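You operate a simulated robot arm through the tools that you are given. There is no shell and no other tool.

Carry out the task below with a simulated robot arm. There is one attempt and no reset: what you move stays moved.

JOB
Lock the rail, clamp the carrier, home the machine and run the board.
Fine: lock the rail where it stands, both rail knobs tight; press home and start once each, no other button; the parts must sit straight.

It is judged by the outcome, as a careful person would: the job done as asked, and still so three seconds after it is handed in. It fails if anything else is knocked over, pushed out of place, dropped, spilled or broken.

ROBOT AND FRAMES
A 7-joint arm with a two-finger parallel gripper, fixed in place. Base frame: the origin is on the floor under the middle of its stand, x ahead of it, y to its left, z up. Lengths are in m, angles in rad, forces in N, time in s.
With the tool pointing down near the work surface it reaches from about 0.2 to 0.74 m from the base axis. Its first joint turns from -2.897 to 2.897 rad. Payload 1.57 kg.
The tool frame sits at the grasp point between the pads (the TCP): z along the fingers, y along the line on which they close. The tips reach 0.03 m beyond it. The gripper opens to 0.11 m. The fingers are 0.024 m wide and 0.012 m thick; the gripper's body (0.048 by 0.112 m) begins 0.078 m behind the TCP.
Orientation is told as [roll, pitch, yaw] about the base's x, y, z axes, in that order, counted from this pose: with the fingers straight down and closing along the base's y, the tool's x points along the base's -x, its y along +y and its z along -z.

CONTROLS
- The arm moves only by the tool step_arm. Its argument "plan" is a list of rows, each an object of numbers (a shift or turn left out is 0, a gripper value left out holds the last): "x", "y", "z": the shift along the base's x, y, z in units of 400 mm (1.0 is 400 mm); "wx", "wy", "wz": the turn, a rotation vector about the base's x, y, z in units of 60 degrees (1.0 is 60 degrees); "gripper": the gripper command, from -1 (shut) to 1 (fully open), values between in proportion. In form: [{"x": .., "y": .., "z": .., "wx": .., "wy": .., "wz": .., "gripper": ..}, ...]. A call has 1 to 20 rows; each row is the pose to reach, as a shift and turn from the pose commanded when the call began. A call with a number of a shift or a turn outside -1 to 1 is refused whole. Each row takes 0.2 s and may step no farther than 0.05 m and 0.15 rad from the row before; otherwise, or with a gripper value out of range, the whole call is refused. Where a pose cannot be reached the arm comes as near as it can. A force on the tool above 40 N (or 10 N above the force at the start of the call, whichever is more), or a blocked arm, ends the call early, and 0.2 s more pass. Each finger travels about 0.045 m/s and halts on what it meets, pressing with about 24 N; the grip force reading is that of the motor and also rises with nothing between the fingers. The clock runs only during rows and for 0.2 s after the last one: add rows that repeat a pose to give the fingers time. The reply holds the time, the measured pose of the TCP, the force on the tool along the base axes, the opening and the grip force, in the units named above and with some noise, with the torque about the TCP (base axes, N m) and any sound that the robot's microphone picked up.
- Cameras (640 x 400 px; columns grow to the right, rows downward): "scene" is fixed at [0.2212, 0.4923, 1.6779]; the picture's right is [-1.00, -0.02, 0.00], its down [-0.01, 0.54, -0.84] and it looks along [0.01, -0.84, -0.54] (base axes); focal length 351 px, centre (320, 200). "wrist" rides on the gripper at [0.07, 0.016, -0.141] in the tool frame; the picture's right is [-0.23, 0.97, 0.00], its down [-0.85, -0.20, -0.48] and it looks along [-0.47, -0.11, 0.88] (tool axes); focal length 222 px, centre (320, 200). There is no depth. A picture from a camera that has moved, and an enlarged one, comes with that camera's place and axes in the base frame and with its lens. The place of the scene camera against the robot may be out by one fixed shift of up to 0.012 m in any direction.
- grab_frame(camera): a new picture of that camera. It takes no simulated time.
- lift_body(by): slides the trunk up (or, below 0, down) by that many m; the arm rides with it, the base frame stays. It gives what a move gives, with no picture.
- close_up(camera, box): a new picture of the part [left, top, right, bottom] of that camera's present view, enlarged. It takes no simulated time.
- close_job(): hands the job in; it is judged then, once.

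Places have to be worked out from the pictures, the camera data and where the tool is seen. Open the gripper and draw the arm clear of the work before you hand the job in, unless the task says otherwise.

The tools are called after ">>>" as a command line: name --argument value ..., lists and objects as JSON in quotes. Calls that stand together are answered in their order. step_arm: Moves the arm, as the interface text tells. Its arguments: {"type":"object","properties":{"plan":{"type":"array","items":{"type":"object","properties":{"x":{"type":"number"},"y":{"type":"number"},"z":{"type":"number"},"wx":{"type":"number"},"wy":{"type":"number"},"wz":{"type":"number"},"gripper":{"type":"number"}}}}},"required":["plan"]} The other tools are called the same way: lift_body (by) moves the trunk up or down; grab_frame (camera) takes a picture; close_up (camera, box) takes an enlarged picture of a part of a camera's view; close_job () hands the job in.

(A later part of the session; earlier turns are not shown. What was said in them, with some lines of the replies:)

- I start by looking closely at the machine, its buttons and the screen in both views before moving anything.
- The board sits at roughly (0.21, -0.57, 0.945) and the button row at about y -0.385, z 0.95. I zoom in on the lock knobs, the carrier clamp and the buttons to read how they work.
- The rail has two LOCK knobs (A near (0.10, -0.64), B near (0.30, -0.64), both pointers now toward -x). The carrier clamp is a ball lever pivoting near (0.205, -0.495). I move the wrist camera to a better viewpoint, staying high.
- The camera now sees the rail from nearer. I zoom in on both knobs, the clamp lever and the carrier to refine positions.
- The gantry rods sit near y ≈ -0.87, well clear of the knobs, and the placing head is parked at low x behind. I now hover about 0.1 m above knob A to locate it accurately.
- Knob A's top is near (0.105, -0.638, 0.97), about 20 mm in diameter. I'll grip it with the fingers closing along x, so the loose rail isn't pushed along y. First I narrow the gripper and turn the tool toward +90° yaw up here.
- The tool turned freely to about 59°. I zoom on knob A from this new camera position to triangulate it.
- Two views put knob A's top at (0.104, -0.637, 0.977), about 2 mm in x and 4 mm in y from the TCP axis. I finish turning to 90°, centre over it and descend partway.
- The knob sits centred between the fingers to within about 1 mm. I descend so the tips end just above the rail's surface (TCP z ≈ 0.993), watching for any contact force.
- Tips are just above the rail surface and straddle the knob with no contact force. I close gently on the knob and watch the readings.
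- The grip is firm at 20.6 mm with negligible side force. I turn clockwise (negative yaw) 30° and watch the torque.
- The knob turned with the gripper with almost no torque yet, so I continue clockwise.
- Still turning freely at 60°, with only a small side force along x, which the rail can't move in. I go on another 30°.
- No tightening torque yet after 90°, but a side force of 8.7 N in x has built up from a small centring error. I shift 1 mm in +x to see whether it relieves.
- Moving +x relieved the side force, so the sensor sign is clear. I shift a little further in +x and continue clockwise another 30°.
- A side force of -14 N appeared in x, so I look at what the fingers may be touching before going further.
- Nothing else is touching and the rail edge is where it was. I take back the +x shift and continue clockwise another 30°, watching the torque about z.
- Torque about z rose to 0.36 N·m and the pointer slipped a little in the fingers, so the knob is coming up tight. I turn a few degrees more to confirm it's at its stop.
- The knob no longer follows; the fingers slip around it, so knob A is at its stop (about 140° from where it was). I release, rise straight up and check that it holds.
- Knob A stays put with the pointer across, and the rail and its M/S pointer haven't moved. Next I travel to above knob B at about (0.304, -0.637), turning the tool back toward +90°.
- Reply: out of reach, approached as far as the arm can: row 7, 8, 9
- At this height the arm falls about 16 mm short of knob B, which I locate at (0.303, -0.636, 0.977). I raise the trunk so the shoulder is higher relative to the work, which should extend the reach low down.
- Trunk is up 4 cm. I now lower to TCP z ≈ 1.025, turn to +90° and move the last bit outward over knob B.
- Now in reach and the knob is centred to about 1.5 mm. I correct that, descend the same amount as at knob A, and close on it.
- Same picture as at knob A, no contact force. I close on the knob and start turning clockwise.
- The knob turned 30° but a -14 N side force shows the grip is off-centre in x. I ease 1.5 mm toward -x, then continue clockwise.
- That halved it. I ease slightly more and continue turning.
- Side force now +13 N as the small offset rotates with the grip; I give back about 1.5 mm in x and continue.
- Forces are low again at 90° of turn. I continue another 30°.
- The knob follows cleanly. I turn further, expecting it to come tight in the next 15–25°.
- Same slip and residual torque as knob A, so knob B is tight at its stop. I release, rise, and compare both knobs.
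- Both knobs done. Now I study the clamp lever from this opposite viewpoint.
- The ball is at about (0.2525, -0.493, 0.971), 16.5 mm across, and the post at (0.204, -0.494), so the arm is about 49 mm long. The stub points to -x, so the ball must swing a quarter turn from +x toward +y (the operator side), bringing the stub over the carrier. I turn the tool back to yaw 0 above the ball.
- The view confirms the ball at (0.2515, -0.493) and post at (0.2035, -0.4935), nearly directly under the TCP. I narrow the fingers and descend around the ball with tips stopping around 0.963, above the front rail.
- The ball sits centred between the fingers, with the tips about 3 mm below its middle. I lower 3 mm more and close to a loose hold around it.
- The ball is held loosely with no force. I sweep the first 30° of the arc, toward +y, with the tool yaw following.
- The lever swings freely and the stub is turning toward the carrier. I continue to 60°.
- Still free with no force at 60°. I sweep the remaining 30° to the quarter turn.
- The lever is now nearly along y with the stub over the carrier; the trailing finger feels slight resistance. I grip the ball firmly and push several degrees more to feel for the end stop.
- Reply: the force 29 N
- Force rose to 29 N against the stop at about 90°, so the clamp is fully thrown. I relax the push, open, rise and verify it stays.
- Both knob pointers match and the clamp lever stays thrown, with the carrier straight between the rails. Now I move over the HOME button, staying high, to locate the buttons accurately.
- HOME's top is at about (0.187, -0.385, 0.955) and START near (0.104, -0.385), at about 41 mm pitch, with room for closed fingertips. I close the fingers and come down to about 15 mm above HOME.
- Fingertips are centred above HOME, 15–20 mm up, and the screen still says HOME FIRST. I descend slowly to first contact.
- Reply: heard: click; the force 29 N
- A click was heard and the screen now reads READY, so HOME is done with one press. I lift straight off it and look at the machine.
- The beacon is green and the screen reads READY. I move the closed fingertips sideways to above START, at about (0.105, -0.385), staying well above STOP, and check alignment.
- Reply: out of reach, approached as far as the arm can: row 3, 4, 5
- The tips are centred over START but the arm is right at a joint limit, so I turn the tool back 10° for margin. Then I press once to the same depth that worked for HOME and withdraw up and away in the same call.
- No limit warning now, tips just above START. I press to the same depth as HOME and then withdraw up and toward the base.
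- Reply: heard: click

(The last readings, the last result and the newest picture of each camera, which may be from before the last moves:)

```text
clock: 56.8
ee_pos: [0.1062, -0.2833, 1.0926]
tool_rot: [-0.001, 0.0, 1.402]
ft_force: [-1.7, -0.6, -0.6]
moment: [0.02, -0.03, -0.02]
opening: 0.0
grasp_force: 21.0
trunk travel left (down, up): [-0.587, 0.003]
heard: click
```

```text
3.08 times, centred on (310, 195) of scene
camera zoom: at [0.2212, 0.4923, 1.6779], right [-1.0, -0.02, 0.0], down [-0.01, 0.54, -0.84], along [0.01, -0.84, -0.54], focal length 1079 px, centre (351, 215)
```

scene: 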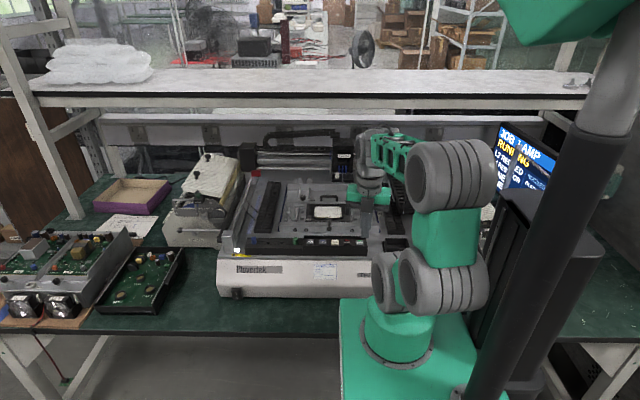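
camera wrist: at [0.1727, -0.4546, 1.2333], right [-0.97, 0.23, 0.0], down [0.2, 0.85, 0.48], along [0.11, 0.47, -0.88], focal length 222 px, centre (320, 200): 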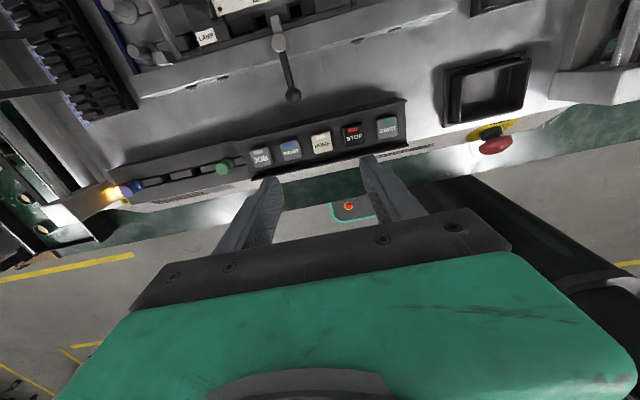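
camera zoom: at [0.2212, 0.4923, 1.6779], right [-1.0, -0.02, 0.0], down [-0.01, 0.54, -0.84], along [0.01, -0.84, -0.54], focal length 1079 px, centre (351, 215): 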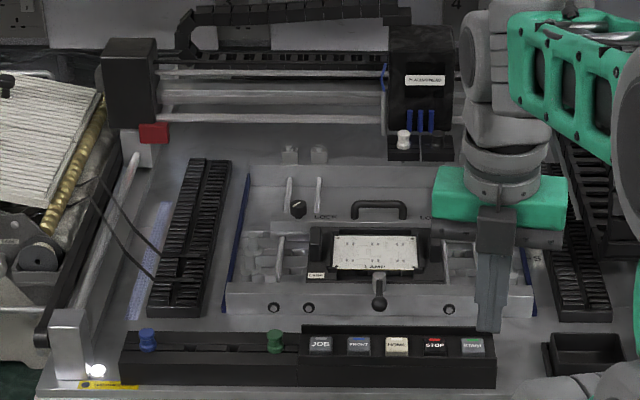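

START clicked once, the screen says RUNNING and the head is moving. I open the gripper, draw further up and back from the machine, and wait.

>>> step_arm --plan '[{"y": 0.03, "z": 0.08, "gripper": 0.0}, {"y": 0.05, "z": 0.16, "gripper": 0.3}, {"y": 0.05, "z": 0.22, "gripper": 0.5}, {"y": 0.05, "z": 0.22, "gripper": 0.5}, {"y": 0.05, "z": 0.22, "gripper": 0.5}, {"y": 0.05, "z": 0.22, "gripper": 0.5}, {"y": 0.05, "z": 0.22, "gripper": 0.5}, {"y": 0.05, "z": 0.22, "gripper": 0.5}]'

>>> grab_frame --camera "scene"

>>> close_up --camera "scene" --box '[220, 130, 400, 260]'

```text
clock: 58.6
ee_pos: [0.1052, -0.2665, 1.1799]
tool_rot: [0.0, 0.001, 1.406]
ft_force: [0.9, 0.4, 0.4]
moment: [-0.02, 0.02, 0.0]
opening: 0.0826
grasp_force: 0.0
trunk travel left (down, up): [-0.587, 0.003]
```

```text
taken
```

scene: 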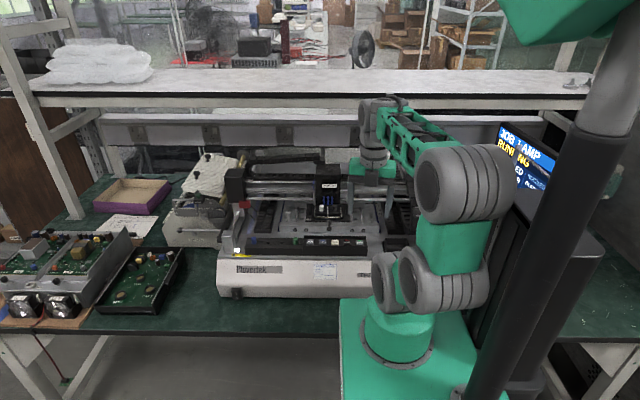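

```text
3.08 times, centred on (310, 195) of scene
camera zoom: at [0.2212, 0.4923, 1.6779], right [-1.0, -0.02, 0.0], down [-0.01, 0.54, -0.84], along [0.01, -0.84, -0.54], focal length 1079 px, centre (351, 215)
```

zoom: 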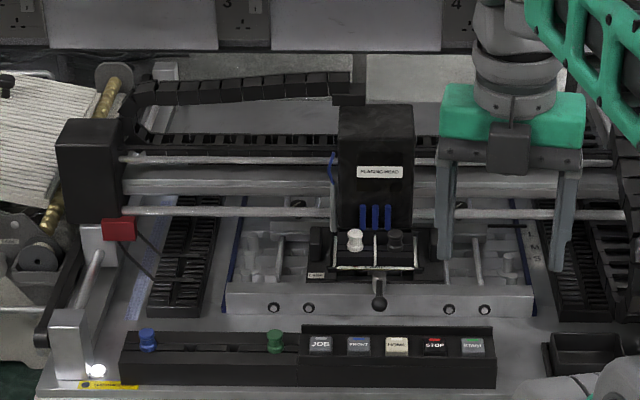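

The head is over the board and the arm is well clear. I hold still and let it run.

>>> step_arm --plan '[{"gripper": 0.5}, {"gripper": 0.5}, {"gripper": 0.5}, {"gripper": 0.5}, {"gripper": 0.5}, {"gripper": 0.5}, {"gripper": 0.5}, {"gripper": 0.5}, {"gripper": 0.5}, {"gripper": 0.5}, {"gripper": 0.5}, {"gripper": 0.5}, {"gripper": 0.5}, {"gripper": 0.5}, {"gripper": 0.5}, {"gripper": 0.5}, {"gripper": 0.5}, {"gripper": 0.5}, {"gripper": 0.5}, {"gripper": 0.5}]'

>>> grab_frame --camera "scene"

>>> close_up --camera "scene" --box '[480, 110, 570, 200]'

>>> close_up --camera "scene" --box '[220, 130, 400, 260]'

```text
clock: 62.8
ee_pos: [0.1057, -0.2652, 1.18]
tool_rot: [0.0, 0.0, 1.404]
ft_force: [-0.4, 0.0, 0.3]
moment: [0.0, 0.05, -0.01]
opening: 0.0823
grasp_force: 0.1
trunk travel left (down, up): [-0.587, 0.003]
```

```text
taken
```

scene: 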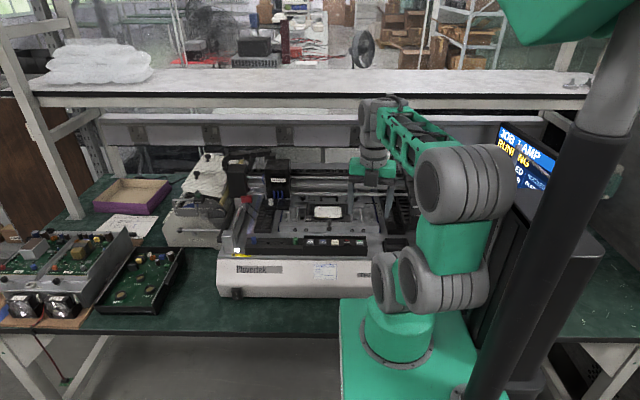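

```text
4.44 times, centred on (525, 155) of scene
camera zoom: at [0.2212, 0.4923, 1.6779], right [-1.0, -0.02, 0.0], down [-0.01, 0.54, -0.84], along [0.01, -0.84, -0.54], focal length 1559 px, centre (-591, 400)
```

zoom: 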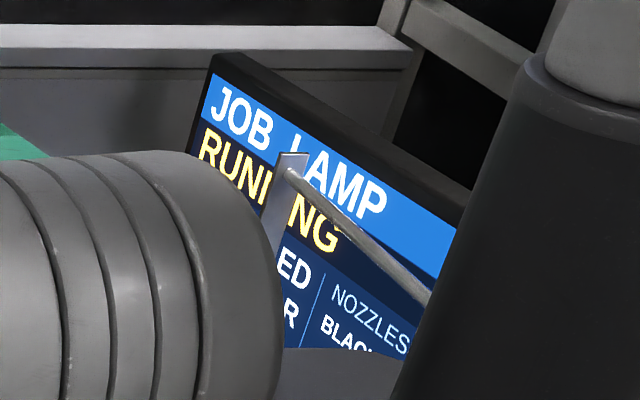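

```text
3.08 times, centred on (310, 195) of scene
camera zoom: at [0.2212, 0.4923, 1.6779], right [-1.0, -0.02, 0.0], down [-0.01, 0.54, -0.84], along [0.01, -0.84, -0.54], focal length 1079 px, centre (351, 215)
```

zoom: 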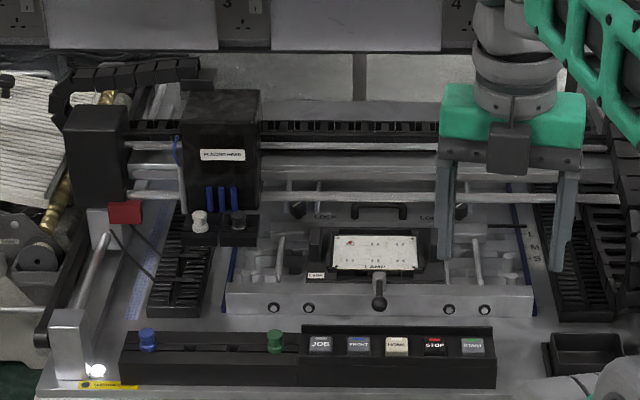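

The first part has been placed. I look at it and keep waiting.

>>> close_up --camera "scene" --box '[305, 198, 345, 223]'

>>> step_arm --plan '[{"gripper": 0.5}, {"gripper": 0.5}, {"gripper": 0.5}, {"gripper": 0.5}, {"gripper": 0.5}, {"gripper": 0.5}, {"gripper": 0.5}, {"gripper": 0.5}, {"gripper": 0.5}, {"gripper": 0.5}, {"gripper": 0.5}, {"gripper": 0.5}, {"gripper": 0.5}, {"gripper": 0.5}, {"gripper": 0.5}, {"gripper": 0.5}, {"gripper": 0.5}, {"gripper": 0.5}, {"gripper": 0.5}, {"gripper": 0.5}]'

>>> close_up --camera "scene" --box '[220, 130, 400, 260]'

```text
16.00 times, centred on (325, 210) of scene
camera zoom: at [0.2212, 0.4923, 1.6779], right [-1.0, -0.02, 0.0], down [-0.01, 0.54, -0.84], along [0.01, -0.84, -0.54], focal length 5612 px, centre (240, 32)
```

zoom: 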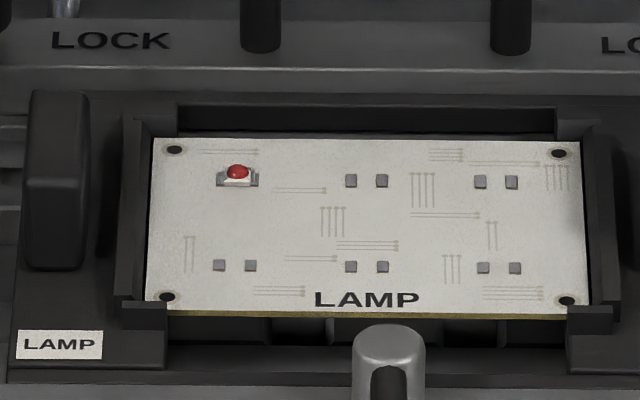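

```text
clock: 67.0
ee_pos: [0.1048, -0.2665, 1.1806]
tool_rot: [-0.001, 0.0, 1.401]
ft_force: [-0.6, -0.3, -0.9]
moment: [0.02, 0.01, 0.03]
opening: 0.0823
grasp_force: 0.1
trunk travel left (down, up): [-0.587, 0.003]
```

```text
3.08 times, centred on (310, 195) of scene
camera zoom: at [0.2212, 0.4923, 1.6779], right [-1.0, -0.02, 0.0], down [-0.01, 0.54, -0.84], along [0.01, -0.84, -0.54], focal length 1079 px, centre (351, 215)
```

zoom: 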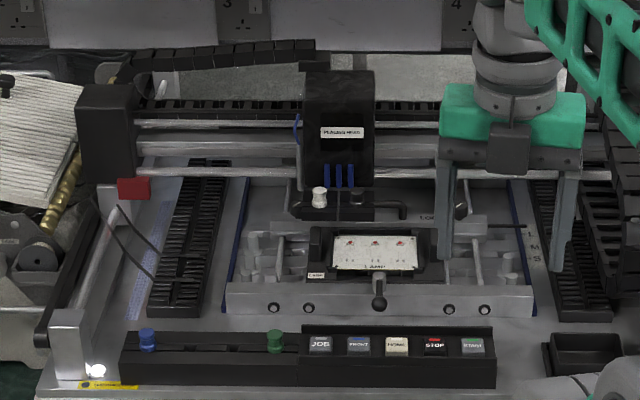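

The red LED sits straight, and three are now placed. I continue to wait for the rest of the run.

>>> step_arm --plan '[{"gripper": 0.5}, {"gripper": 0.5}, {"gripper": 0.5}, {"gripper": 0.5}, {"gripper": 0.5}, {"gripper": 0.5}, {"gripper": 0.5}, {"gripper": 0.5}, {"gripper": 0.5}, {"gripper": 0.5}, {"gripper": 0.5}, {"gripper": 0.5}, {"gripper": 0.5}, {"gripper": 0.5}, {"gripper": 0.5}, {"gripper": 0.5}, {"gripper": 0.5}, {"gripper": 0.5}, {"gripper": 0.5}, {"gripper": 0.5}]'

>>> step_arm --plan '[{"gripper": 0.5}, {"gripper": 0.5}, {"gripper": 0.5}, {"gripper": 0.5}, {"gripper": 0.5}, {"gripper": 0.5}, {"gripper": 0.5}, {"gripper": 0.5}, {"gripper": 0.5}, {"gripper": 0.5}, {"gripper": 0.5}, {"gripper": 0.5}, {"gripper": 0.5}, {"gripper": 0.5}, {"gripper": 0.5}, {"gripper": 0.5}, {"gripper": 0.5}, {"gripper": 0.5}, {"gripper": 0.5}, {"gripper": 0.5}]'

>>> close_up --camera "scene" --box '[220, 130, 400, 260]'

>>> close_up --camera "scene" --box '[480, 110, 570, 200]'

```text
clock: 71.2
ee_pos: [0.1056, -0.2657, 1.1801]
tool_rot: [0.0, 0.0, 1.403]
ft_force: [-0.3, -0.1, 1.1]
moment: [-0.01, 0.0, 0.01]
opening: 0.0826
grasp_force: 0.1
trunk travel left (down, up): [-0.587, 0.003]
```

```text
clock: 75.4
ee_pos: [0.1056, -0.2664, 1.179]
tool_rot: [-0.001, 0.0, 1.403]
ft_force: [0.4, 0.7, 0.4]
moment: [-0.01, 0.02, 0.04]
opening: 0.0827
grasp_force: 0.0
trunk travel left (down, up): [-0.587, 0.003]
```

```text
3.08 times, centred on (310, 195) of scene
camera zoom: at [0.2212, 0.4923, 1.6779], right [-1.0, -0.02, 0.0], down [-0.01, 0.54, -0.84], along [0.01, -0.84, -0.54], focal length 1079 px, centre (351, 215)
```

zoom: 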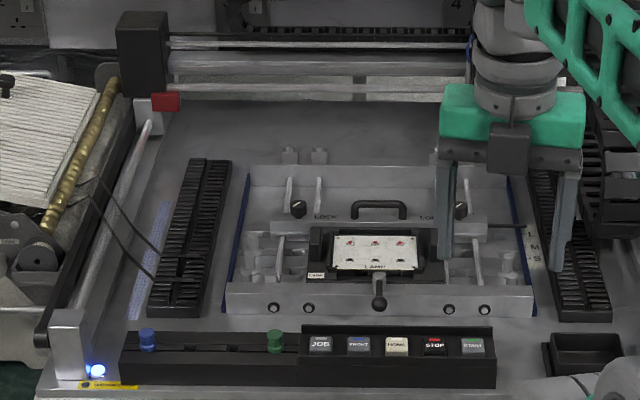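

```text
4.44 times, centred on (525, 155) of scene
camera zoom: at [0.2212, 0.4923, 1.6779], right [-1.0, -0.02, 0.0], down [-0.01, 0.54, -0.84], along [0.01, -0.84, -0.54], focal length 1559 px, centre (-591, 400)
```

zoom: 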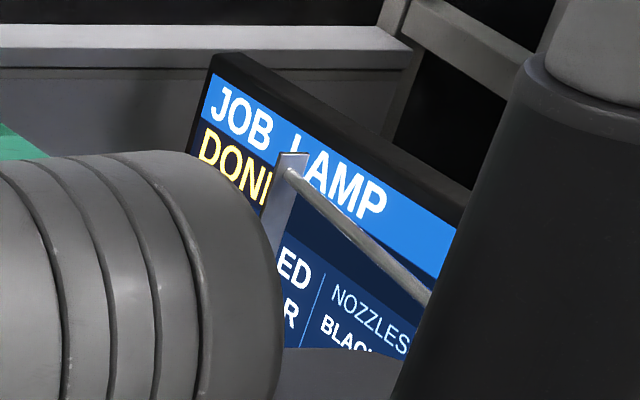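

The screen says DONE, the beacon is blue and the gantry is parked again. I check the placed parts, the rail, the knobs and the clamp closely.

>>> close_up --camera "scene" --box '[305, 198, 345, 223]'

>>> close_up --camera "scene" --box '[270, 175, 380, 250]'

>>> grab_frame --camera "scene"

```text
16.00 times, centred on (325, 210) of scene
camera zoom: at [0.2212, 0.4923, 1.6779], right [-1.0, -0.02, 0.0], down [-0.01, 0.54, -0.84], along [0.01, -0.84, -0.54], focal length 5612 px, centre (240, 32)
```

zoom: 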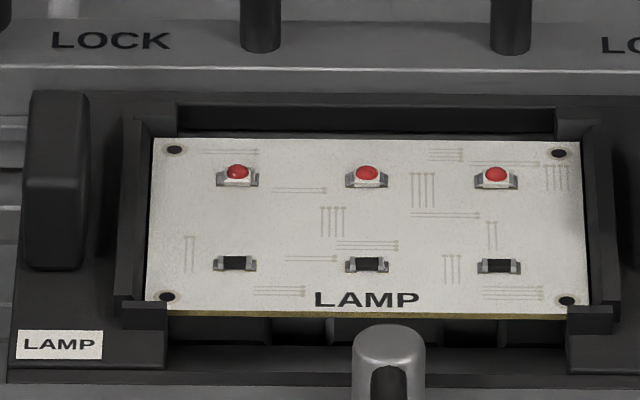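

```text
5.33 times, centred on (325, 212) of scene
camera zoom: at [0.2212, 0.4923, 1.6779], right [-1.0, -0.02, 0.0], down [-0.01, 0.54, -0.84], along [0.01, -0.84, -0.54], focal length 1870 px, centre (293, 133)
```

zoom: 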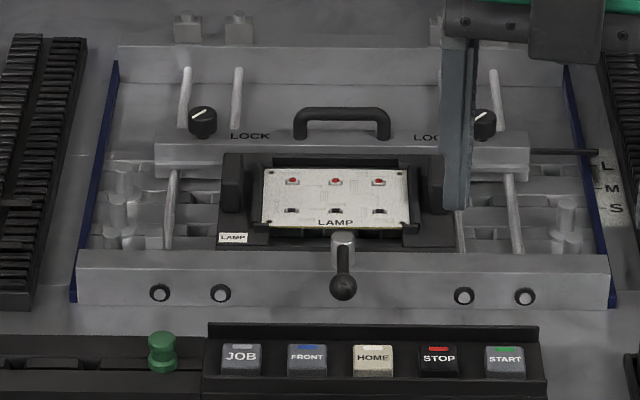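

```text
taken
```

scene: 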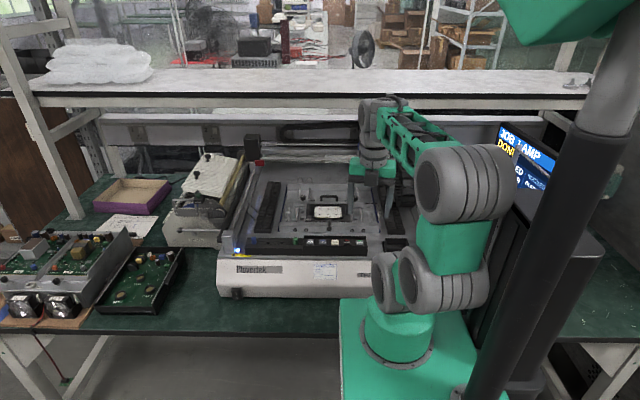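

All six parts sit straight on their pads. The rail hasn't moved, both knobs and the clamp are holding, the screen shows DONE, and the arm is clear with the gripper open. I hand the job in.

>>> close_job

```text
The job is handed in.
```

The board has been run and the job is handed in. The screen shows DONE and the beacon is blue.

- **Rail:** both LOCK knobs are turned clockwise to their stops. The rail hasn't visibly moved from where it stood.
- **Carrier:** the clamp lever is thrown to its stop, with its stub over the carrier edge, and it stays there.
- **Buttons:** HOME and START were pressed once each, with one click heard for each. No other button was touched.
- **Board:** three red LEDs and three resistors are placed and sit straight on their pads.

I saw nothing knocked or moved out of place. The gripper is open, the arm is clear of the machine, and the trunk is 4 cm higher than at the start because knob B was out of reach.
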